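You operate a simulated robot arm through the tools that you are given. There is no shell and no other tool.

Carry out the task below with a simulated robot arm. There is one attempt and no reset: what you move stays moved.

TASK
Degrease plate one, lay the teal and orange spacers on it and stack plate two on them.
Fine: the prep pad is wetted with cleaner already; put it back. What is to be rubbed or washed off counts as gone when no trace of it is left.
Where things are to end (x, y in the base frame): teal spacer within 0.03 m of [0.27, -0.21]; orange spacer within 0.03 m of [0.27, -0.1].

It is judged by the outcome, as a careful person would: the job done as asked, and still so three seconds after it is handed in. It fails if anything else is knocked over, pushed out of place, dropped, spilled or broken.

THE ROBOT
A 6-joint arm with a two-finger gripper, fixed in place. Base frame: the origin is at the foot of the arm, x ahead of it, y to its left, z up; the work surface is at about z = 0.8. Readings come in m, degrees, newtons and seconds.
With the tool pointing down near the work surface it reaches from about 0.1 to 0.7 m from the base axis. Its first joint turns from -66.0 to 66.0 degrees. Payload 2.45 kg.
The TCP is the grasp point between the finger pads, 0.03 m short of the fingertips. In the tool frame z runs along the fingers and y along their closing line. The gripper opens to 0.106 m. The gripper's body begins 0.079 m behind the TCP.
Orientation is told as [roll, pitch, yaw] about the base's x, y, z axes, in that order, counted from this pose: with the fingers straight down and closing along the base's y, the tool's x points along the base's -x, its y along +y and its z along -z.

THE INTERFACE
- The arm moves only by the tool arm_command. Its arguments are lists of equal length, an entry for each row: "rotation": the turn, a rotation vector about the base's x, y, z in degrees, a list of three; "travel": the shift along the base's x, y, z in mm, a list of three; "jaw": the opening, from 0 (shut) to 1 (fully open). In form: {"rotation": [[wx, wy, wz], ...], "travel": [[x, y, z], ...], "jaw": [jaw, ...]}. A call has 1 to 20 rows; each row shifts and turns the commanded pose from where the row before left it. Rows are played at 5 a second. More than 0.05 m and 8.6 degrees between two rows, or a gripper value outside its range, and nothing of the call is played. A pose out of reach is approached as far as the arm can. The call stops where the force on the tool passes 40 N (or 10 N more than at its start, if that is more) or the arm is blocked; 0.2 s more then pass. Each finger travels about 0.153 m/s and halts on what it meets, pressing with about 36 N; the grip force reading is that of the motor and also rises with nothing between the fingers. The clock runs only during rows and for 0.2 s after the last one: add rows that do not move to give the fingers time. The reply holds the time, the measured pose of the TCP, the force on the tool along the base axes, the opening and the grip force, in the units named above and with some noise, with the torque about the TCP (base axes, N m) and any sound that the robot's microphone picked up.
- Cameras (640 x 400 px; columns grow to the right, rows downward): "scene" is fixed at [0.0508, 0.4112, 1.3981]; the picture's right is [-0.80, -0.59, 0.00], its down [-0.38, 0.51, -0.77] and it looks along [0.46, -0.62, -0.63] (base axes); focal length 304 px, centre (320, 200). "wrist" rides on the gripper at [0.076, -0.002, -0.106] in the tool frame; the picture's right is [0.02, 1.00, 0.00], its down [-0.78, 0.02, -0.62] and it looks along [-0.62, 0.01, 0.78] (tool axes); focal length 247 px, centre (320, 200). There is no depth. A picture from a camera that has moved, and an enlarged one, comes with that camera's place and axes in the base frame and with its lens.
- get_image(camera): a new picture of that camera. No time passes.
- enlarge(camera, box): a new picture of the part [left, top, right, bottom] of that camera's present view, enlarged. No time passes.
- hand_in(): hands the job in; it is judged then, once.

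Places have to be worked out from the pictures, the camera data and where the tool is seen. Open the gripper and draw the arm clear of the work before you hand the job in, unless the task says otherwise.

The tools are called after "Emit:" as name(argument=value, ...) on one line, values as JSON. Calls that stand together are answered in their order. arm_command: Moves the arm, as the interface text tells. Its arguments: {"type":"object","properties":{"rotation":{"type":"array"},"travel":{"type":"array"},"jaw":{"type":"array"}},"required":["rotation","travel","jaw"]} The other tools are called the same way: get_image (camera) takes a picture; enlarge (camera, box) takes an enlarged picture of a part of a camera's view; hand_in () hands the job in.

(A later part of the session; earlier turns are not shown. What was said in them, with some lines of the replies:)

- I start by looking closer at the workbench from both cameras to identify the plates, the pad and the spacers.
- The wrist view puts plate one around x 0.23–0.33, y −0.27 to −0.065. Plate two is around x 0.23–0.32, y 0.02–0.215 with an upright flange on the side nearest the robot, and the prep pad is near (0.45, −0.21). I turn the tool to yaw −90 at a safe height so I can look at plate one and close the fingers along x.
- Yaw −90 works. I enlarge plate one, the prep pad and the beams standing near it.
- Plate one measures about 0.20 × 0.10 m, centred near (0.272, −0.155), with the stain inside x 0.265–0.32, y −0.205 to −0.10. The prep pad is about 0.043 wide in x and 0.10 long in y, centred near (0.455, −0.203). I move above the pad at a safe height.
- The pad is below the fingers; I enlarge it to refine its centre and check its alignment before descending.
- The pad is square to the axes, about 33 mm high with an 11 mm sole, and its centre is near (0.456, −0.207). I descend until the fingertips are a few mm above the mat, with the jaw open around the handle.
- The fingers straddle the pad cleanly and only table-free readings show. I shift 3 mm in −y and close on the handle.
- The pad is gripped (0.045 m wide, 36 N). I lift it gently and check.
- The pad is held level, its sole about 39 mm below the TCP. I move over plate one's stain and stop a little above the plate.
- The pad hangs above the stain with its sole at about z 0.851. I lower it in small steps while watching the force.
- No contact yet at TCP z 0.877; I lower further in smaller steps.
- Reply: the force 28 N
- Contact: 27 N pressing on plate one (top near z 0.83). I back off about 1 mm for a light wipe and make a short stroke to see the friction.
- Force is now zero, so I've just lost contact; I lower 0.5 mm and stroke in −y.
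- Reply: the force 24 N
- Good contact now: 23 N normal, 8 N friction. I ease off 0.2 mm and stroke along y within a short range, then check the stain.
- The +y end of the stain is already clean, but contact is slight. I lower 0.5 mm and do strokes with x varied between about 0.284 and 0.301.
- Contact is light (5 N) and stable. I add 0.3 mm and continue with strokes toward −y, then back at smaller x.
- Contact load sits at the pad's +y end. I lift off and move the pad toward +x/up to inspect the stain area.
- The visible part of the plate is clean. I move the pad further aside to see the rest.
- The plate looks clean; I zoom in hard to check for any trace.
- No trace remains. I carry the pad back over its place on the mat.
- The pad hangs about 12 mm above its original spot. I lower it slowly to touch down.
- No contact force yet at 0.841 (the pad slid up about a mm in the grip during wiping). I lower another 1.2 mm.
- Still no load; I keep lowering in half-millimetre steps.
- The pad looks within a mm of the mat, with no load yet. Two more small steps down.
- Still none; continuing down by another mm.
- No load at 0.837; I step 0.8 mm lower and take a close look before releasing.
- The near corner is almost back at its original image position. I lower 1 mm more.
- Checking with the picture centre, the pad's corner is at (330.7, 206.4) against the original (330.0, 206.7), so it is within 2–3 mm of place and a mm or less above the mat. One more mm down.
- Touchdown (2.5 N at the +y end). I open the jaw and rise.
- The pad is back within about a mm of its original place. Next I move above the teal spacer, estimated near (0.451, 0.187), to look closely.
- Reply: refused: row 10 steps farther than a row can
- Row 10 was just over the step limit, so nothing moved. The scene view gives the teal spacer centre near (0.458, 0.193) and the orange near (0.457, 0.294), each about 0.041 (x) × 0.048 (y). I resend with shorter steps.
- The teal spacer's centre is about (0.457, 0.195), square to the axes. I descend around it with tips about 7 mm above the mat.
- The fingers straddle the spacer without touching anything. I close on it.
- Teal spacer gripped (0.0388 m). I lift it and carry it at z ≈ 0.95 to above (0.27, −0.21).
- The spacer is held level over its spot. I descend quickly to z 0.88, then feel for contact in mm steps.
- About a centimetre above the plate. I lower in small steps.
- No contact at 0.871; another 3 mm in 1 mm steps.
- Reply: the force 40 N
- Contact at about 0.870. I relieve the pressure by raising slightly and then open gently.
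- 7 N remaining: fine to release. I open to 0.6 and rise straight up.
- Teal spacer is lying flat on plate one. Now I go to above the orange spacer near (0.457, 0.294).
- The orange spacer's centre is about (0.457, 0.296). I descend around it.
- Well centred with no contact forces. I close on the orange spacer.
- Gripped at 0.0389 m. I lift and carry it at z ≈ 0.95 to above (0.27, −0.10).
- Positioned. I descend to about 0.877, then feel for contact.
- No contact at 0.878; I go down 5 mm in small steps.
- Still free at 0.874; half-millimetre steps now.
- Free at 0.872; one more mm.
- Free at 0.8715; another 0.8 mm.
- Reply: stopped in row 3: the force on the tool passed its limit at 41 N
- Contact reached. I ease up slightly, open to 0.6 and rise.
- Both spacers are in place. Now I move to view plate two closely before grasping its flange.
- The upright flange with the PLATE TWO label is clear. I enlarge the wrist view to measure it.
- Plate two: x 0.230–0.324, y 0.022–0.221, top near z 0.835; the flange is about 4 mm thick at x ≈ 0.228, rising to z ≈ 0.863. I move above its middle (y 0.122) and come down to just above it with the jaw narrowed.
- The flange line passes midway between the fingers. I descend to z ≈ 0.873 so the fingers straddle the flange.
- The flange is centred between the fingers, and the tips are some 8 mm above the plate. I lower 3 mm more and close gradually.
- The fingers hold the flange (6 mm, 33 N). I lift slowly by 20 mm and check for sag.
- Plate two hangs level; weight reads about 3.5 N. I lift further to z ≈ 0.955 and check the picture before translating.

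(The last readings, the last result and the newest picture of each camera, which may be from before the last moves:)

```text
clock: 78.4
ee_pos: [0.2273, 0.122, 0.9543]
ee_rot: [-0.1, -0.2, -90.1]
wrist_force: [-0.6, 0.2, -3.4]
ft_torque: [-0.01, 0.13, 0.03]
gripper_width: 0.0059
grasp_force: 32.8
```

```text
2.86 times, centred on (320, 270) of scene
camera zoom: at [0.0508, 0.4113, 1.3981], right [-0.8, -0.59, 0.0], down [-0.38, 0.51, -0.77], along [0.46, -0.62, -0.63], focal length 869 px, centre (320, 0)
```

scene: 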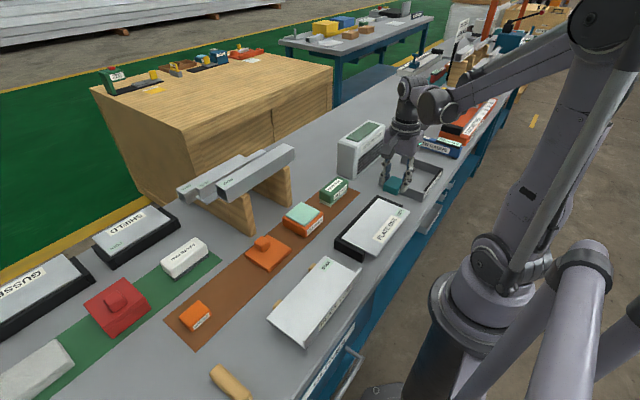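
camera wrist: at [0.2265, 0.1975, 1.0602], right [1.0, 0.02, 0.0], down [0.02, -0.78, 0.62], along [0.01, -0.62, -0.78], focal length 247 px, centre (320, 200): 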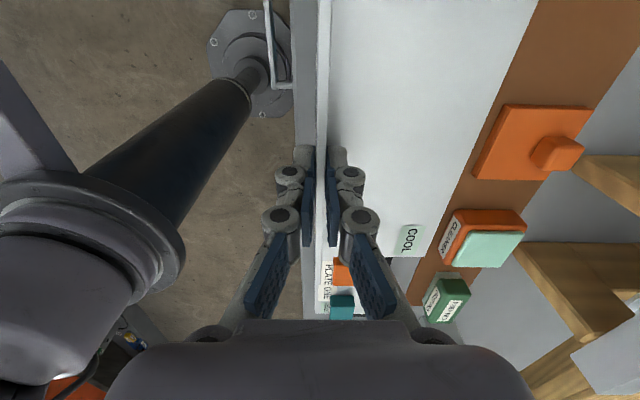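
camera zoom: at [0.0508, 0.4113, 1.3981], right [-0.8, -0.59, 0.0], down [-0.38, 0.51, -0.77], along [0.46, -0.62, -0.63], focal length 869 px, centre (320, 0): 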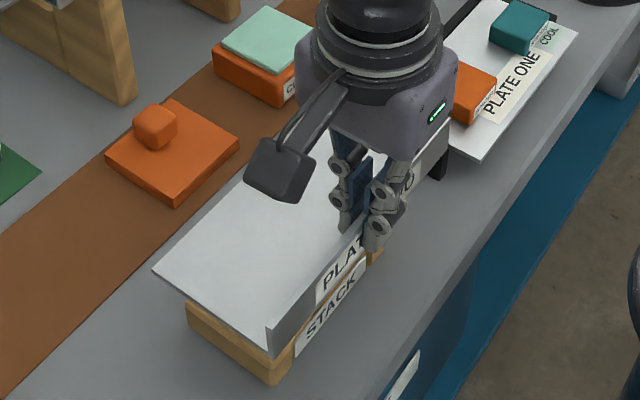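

Plate two is clear; a wooden rest labelled STACK stays behind on the bench. I check that it hasn't been lifted and continue translating toward plate one with small steps.

Emit:
arm_command(rotation=[[0, 0, 0], [0, 0, 0], [0, 0, 0], [0, 0, 0], [0, 0, 0], [0, 0, 0], [0, 0, 0], [0, 0, 0], [0, 0, 0], [0, 0, 0], [0, 0, 0], [0, 0, 0]], travel=[[0, -10, 0], [0, -20, 0], [-0.5, -28, 0], [0, -30, 0], [-0.5, -30, 0], [0, -30, 0], [-0.5, -30, 0], [0, -30, 0], [0, -28, 0], [0, -24, 0], [0, -16.5, 0], [0, 0, 0]], jaw=[0, 0, 0, 0, 0, 0, 0, 0, 0, 0, 0, 0])

Emit:
get_image(camera="wrist")

Emit:
get_image(camera="scene")

Emit:
enlarge(camera="scene", box=[320, 150, 460, 260])

```text
clock: 81.0
ee_pos: [0.2254, -0.1549, 0.9542]
ee_rot: [0.0, -0.1, -90.1]
wrist_force: [0.3, -0.1, -2.4]
ft_torque: [-0.02, 0.08, 0.02]
gripper_width: 0.0059
grasp_force: 32.7
```

```text
taken
camera wrist: at [0.225, -0.0799, 1.0601], right [1.0, 0.02, 0.0], down [0.02, -0.78, 0.62], along [0.01, -0.62, -0.78], focal length 247 px, centre (320, 200)
```

wrist: 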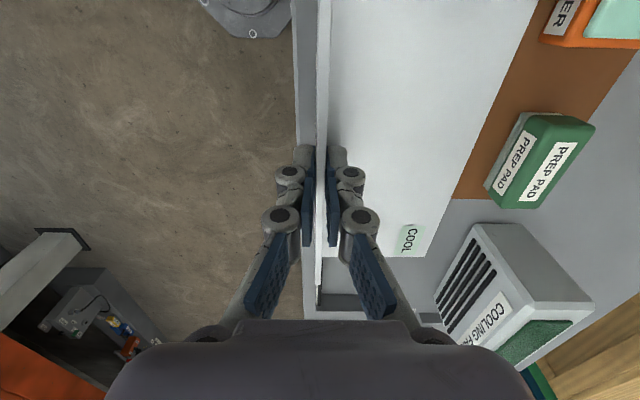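

```text
taken
```

scene: 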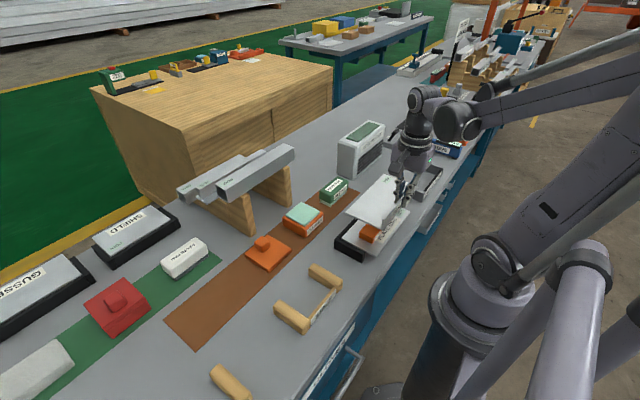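

```text
3.64 times, centred on (390, 205) of scene
camera zoom: at [0.0508, 0.4112, 1.3981], right [-0.8, -0.59, 0.0], down [-0.38, 0.51, -0.77], along [0.46, -0.62, -0.63], focal length 1106 px, centre (66, 182)
```

zoom: 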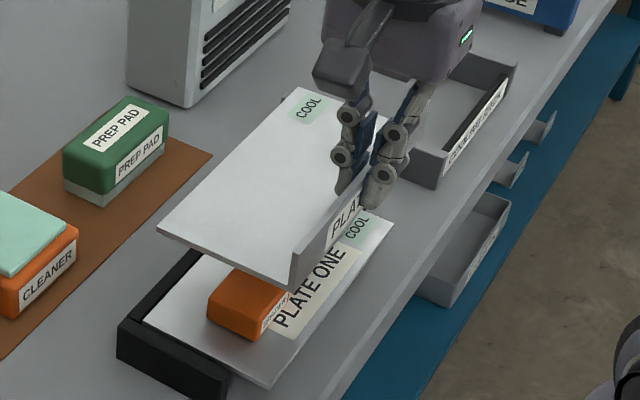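

Plate two hangs over plate one. I read the label on the vacated wooden rest while no time passes.

Emit:
enlarge(camera="scene", box=[260, 250, 360, 340])

Emit:
enlarge(camera="wrist", box=[290, 0, 490, 270])

```text
4.44 times, centred on (310, 295) of scene
camera zoom: at [0.0508, 0.4112, 1.3981], right [-0.8, -0.59, 0.0], down [-0.38, 0.51, -0.77], along [0.46, -0.62, -0.63], focal length 1352 px, centre (364, -222)
```

zoom: 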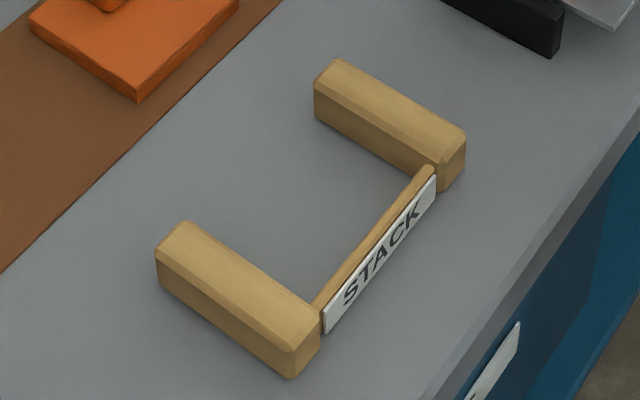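

```text
1.48 times, centred on (390, 135) of wrist
camera zoom: at [0.225, -0.0799, 1.0601], right [1.0, 0.02, 0.0], down [0.02, -0.78, 0.62], along [0.01, -0.62, -0.78], focal length 366 px, centre (216, 296)
```

zoom: 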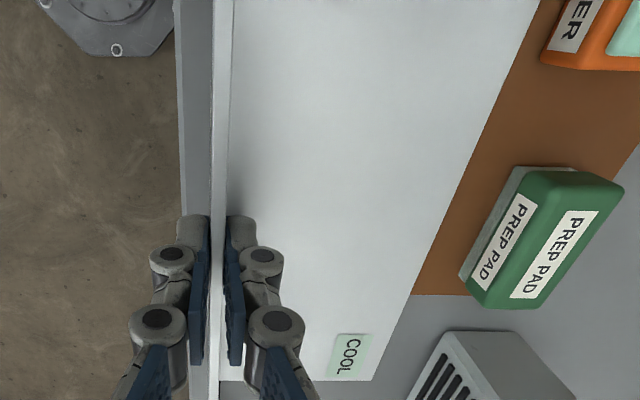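

The rest is simply where plate two was kept. I lower the plate to z ≈ 0.912 and then feel for the spacers.

Emit:
arm_command(rotation=[[0, 0, 0], [0, 0, 0], [0, 0, 0], [0, 0, 0], [0, 0, 0]], travel=[[0, 0, -12], [0, 0, -15], [0, 0, -10], [0, 0, -5], [0, 0, 0]], jaw=[0, 0, 0, 0, 0])

Emit:
enlarge(camera="scene", box=[330, 170, 430, 250])

```text
clock: 82.2
ee_pos: [0.2253, -0.1556, 0.9121]
ee_rot: [0.0, -0.1, -90.0]
wrist_force: [-0.2, -0.3, -3.6]
ft_torque: [0.01, 0.13, 0.01]
gripper_width: 0.0059
grasp_force: 33.3
```

```text
5.00 times, centred on (380, 210) of scene
camera zoom: at [0.0508, 0.4112, 1.3981], right [-0.8, -0.59, 0.0], down [-0.38, 0.51, -0.77], along [0.46, -0.62, -0.63], focal length 1520 px, centre (20, 150)
```

zoom: 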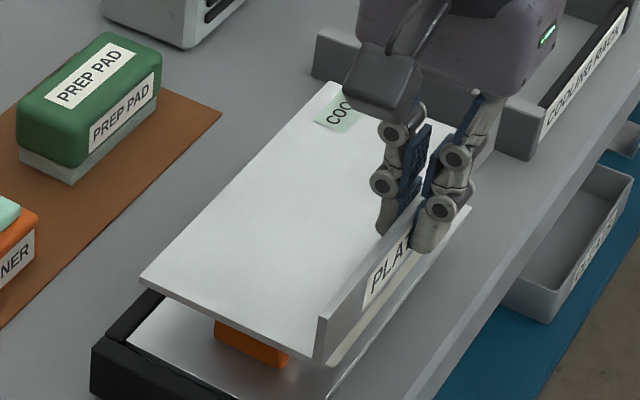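

Aligned above plate one, still about a centimetre up. I continue down in small steps.

Emit:
arm_command(rotation=[[0, 0, 0], [0, 0, 0], [0, 0, 0], [0, 0, 0]], travel=[[0, 0, -3], [0, 0, -2], [0, 0, -2], [0, 0, 0]], jaw=[0, 0, 0, 0])

```text
clock: 83.2
ee_pos: [0.2267, -0.1544, 0.9048]
ee_rot: [0.0, -0.1, -90.0]
wrist_force: [0.0, -0.1, -2.0]
ft_torque: [0.0, 0.12, 0.02]
gripper_width: 0.0063
grasp_force: 33.5
```

No contact at 0.905; 4 mm more.

Emit:
arm_command(rotation=[[0, 0, 0], [0, 0, 0], [0, 0, 0], [0, 0, 0], [0, 0, 0]], travel=[[0, 0, -1.2], [0, 0, -1], [0, 0, -1], [0, 0, -0.6], [0, 0, 0]], jaw=[0, 0, 0, 0, 0])

Emit:
enlarge(camera="scene", box=[330, 190, 430, 260])

```text
clock: 84.4
ee_pos: [0.226, -0.1548, 0.903]
ee_rot: [0.1, -0.1, -90.1]
wrist_force: [-0.3, 0.1, -2.8]
ft_torque: [0.0, 0.13, -0.01]
gripper_width: 0.006
grasp_force: 33.2
```

```text
5.71 times, centred on (380, 225) of scene
camera zoom: at [0.0508, 0.4112, 1.3981], right [-0.8, -0.59, 0.0], down [-0.38, 0.51, -0.77], along [0.46, -0.62, -0.63], focal length 1738 px, centre (-23, 57)
```

zoom: 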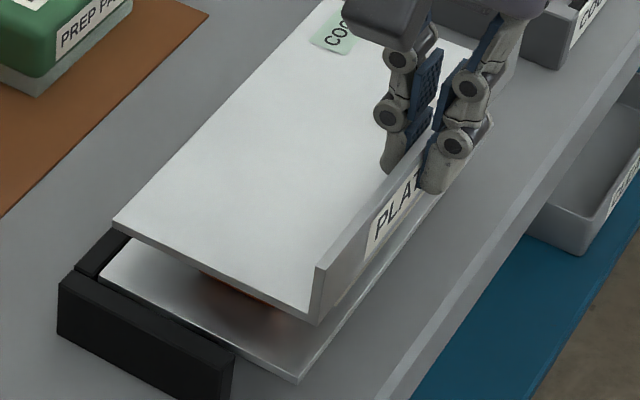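

Close now but still hanging (−2.8 N). Continuing in sub-mm steps.

Emit:
arm_command(rotation=[[0, 0, 0], [0, 0, 0], [0, 0, 0], [0, 0, 0]], travel=[[0, 0, -0.7], [0, 0, -0.7], [0, 0, -0.6], [0, 0, 0]], jaw=[0, 0, 0, 0])

```text
clock: 85.4
ee_pos: [0.2248, -0.1558, 0.899]
ee_rot: [-0.1, 0.0, -90.0]
wrist_force: [-0.4, -0.2, -4.1]
ft_torque: [0.0, 0.11, 0.0]
gripper_width: 0.006
grasp_force: 33.4
```

Still hanging at 0.899; another 1.6 mm.

Emit:
arm_command(rotation=[[0, 0, 0], [0, 0, 0], [0, 0, 0], [0, 0, 0]], travel=[[0, 0, -0.6], [0, 0, -0.5], [0, 0, -0.5], [0, 0, 0]], jaw=[0, 0, 0, 0])

```text
clock: 86.4
ee_pos: [0.2255, -0.1552, 0.8986]
ee_rot: [0.0, -0.1, -90.1]
wrist_force: [1.1, -0.1, -3.5]
ft_torque: [-0.01, 0.14, -0.01]
gripper_width: 0.006
grasp_force: 33.1
```

Still hanging; another 1.5 mm and a picture.

Emit:
arm_command(rotation=[[0, 0, 0], [0, 0, 0], [0, 0, 0], [0, 0, 0]], travel=[[0, 0, -0.5], [0, 0, -0.5], [0, 0, -0.5], [0, 0, 0]], jaw=[0, 0, 0, 0])

Emit:
enlarge(camera="scene", box=[335, 205, 405, 260])

```text
clock: 87.4
ee_pos: [0.2262, -0.1554, 0.8972]
ee_rot: [-0.1, -0.2, -90.0]
wrist_force: [-4.5, -1.5, 2.2]
ft_torque: [0.0, 0.06, -0.05]
gripper_width: 0.0061
grasp_force: 33.4
```

```text
7.27 times, centred on (370, 232) of scene
camera zoom: at [0.0507, 0.4112, 1.3981], right [-0.8, -0.59, 0.0], down [-0.38, 0.51, -0.77], along [0.46, -0.62, -0.63], focal length 2212 px, centre (-44, -36)
```

zoom: 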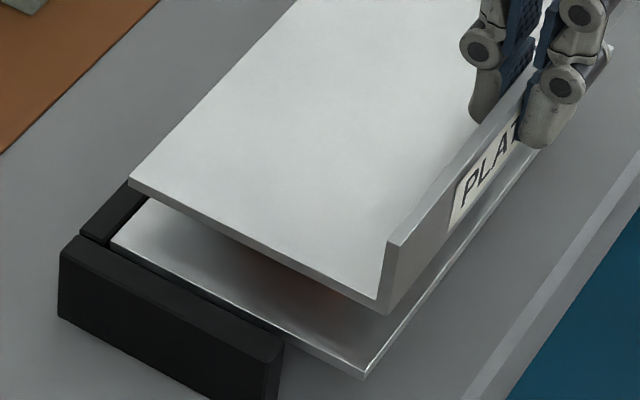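

Contact: the force swung from −3.5 to +2.2 N, so the plate rests on the spacers. I open the jaw gradually.

Emit:
arm_command(rotation=[[0, 0, 0], [0, 0, 0], [0, 0, 0], [0, 0, 0], [0, 0, 0]], travel=[[0, 0, 0], [0, 0, 0], [0, 0, 0], [0, 0, 0], [0, 0, 0]], jaw=[0.06, 0.12, 0.2, 0.3, 0.3])

Emit:
enlarge(camera="scene", box=[330, 170, 430, 260])

Emit:
enlarge(camera="wrist", box=[220, 80, 420, 220])

```text
clock: 88.6
ee_pos: [0.2262, -0.1549, 0.8971]
ee_rot: [0.0, -0.1, -90.2]
wrist_force: [1.0, -0.6, 0.3]
ft_torque: [0.01, 0.0, 0.0]
gripper_width: 0.0317
grasp_force: 0.1
```

```text
4.44 times, centred on (380, 215) of scene
camera zoom: at [0.0508, 0.4112, 1.3981], right [-0.8, -0.59, 0.0], down [-0.38, 0.51, -0.77], along [0.46, -0.62, -0.63], focal length 1352 px, centre (53, 133)
```

zoom: 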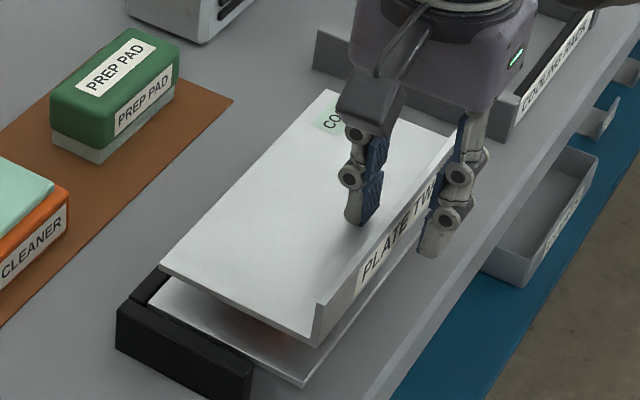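

```text
2.86 times, centred on (320, 150) of wrist
camera zoom: at [0.2249, -0.0791, 1.0023], right [1.0, 0.02, 0.0], down [0.02, -0.78, 0.62], along [0.01, -0.62, -0.78], focal length 706 px, centre (320, 343)
```

zoom: 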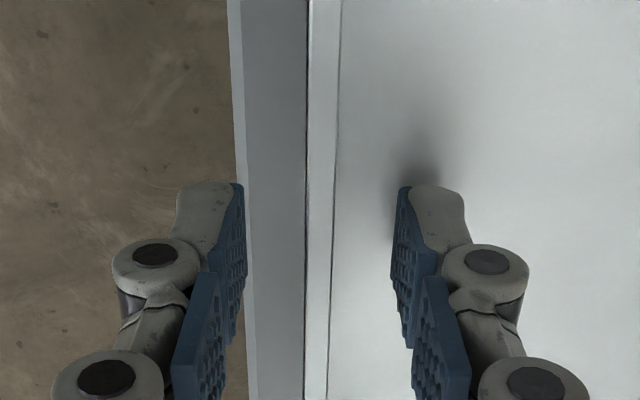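

The plate stays put on the spacers. I rise straight up and retreat to a clear spot, then inspect the result.

Emit:
arm_command(rotation=[[0, 0, 0], [0, 0, 0], [0, 0, 0], [0, 0, 0], [0, 0, 0], [0, 0, 0], [0, 0, 0], [0, 0, 0], [0, 0, 0], [0, 0, 0], [0, 0, 0], [0, 0, 0]], travel=[[0, 0, 10], [0, 0, 25], [0, 0, 35], [0, 0, 40], [0, 0, 40], [0, 0, 40], [5, 30, 20], [10, 40, 0], [10, 40, 0], [10, 40, 0], [10, 40, 0], [0, 0, 0]], jaw=[0.4, 0.4, 0.4, 0.6, 0.8, 1, 1, 1, 1, 1, 1, 1])

Emit:
get_image(camera="scene")

Emit:
enlarge(camera="scene", box=[330, 170, 430, 260])

Emit:
get_image(camera="wrist")

```text
clock: 91.2
ee_pos: [0.2696, 0.034, 1.1069]
ee_rot: [0.0, -0.1, -90.1]
wrist_force: [-0.1, -0.1, 0.7]
ft_torque: [0.02, 0.02, 0.01]
gripper_width: 0.1061
grasp_force: 0.0
```

```text
taken
```

scene: 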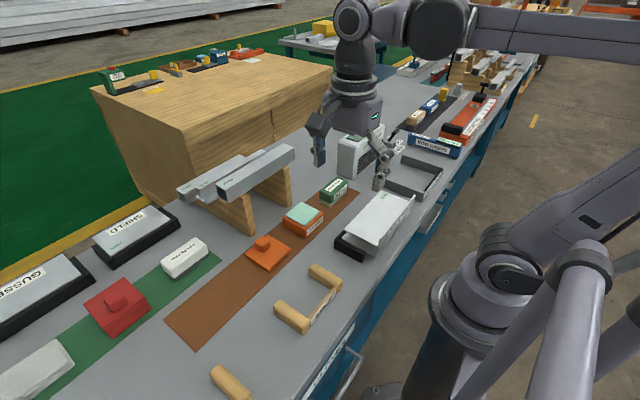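

```text
4.44 times, centred on (380, 215) of scene
camera zoom: at [0.0508, 0.4113, 1.3981], right [-0.8, -0.59, 0.0], down [-0.38, 0.51, -0.77], along [0.46, -0.62, -0.63], focal length 1352 px, centre (53, 133)
```

zoom: 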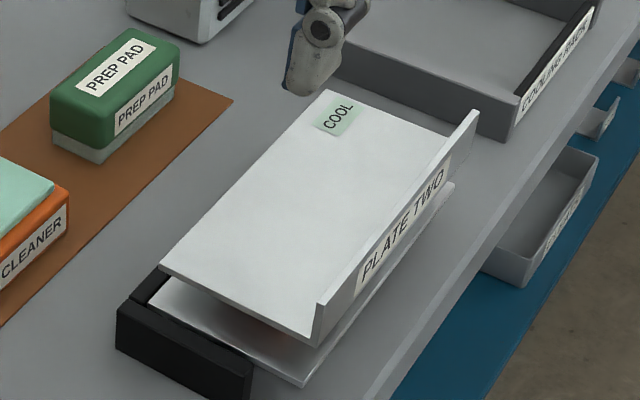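

```text
taken
camera wrist: at [0.2694, 0.1104, 1.2116], right [1.0, 0.02, 0.0], down [0.02, -0.78, 0.62], along [0.01, -0.62, -0.78], focal length 247 px, centre (320, 200)
```

wrist: 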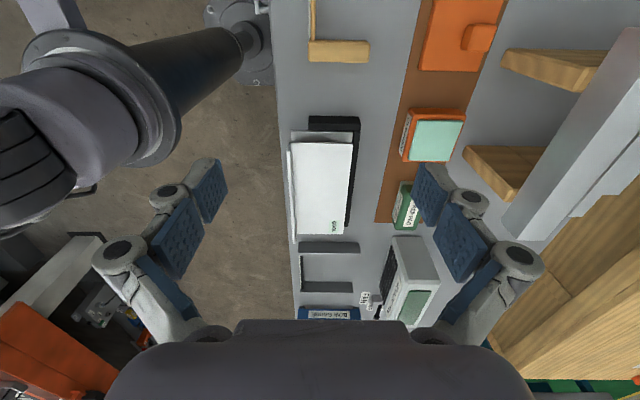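

The stack stands. I enlarge the wrist view to verify alignment and that plate one, the spacers and everything else are in place.

Emit:
enlarge(camera="wrist", box=[270, 100, 430, 250])

Emit:
enlarge(camera="scene", box=[340, 215, 400, 255])

```text
2.67 times, centred on (350, 175) of wrist
camera zoom: at [0.2694, 0.1104, 1.2116], right [1.0, 0.02, 0.0], down [0.02, -0.78, 0.62], along [0.01, -0.62, -0.78], focal length 659 px, centre (240, 267)
```

zoom: 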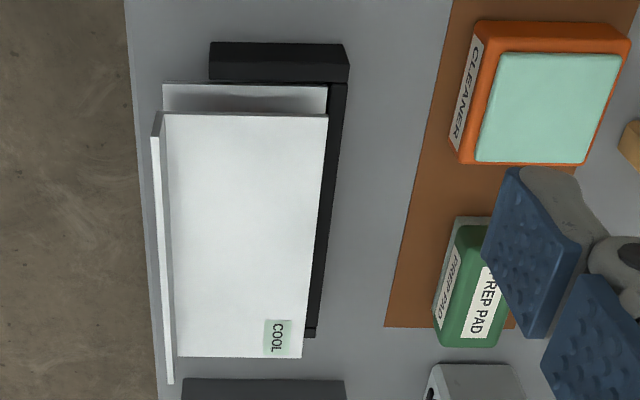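

```text
10.00 times, centred on (370, 235) of scene
camera zoom: at [0.0508, 0.4113, 1.3981], right [-0.8, -0.59, 0.0], down [-0.38, 0.51, -0.77], along [0.46, -0.62, -0.63], focal length 3041 px, centre (-180, -150)
```

zoom: 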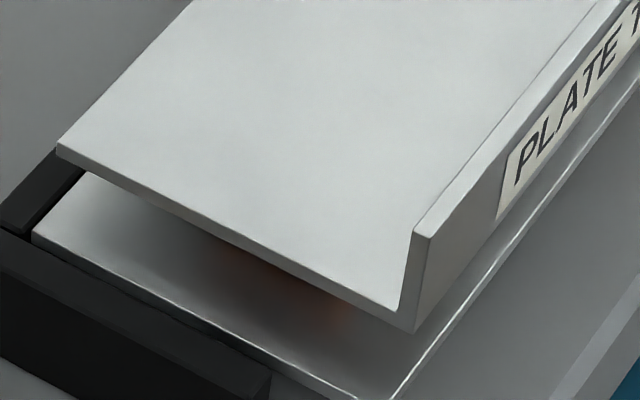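

Plate two sits level and centred over plate one (y −0.056 to −0.253), both spacers are underneath, the pad is back in its place, and the arm is clear with the gripper open. I hand the job in.

Emit:
hand_in()

```text
The job is handed in.
```

The job is done and handed in; the result of the judging hasn't come back.

- **Degreasing:** I wiped plate one with the prep pad until close-up views showed no trace of the stain. The pad is back within about 1 mm of where it was.
- **Teal spacer:** it lies flat on plate one at about (0.271, -0.209), against a target of (0.27, -0.21).
- **Orange spacer:** it lies flat on plate one at about (0.271, -0.100), against a target of (0.27, -0.1).
- **Plate two:** it sits level on both spacers, roughly centred over plate one. The wooden rest labelled STACK that it was lying on is still on the bench.

While I set the spacers down, the force on the tool briefly reached about 40 N. The pictures afterwards showed nothing displaced. The gripper was open and the arm clear of the work when I handed in.
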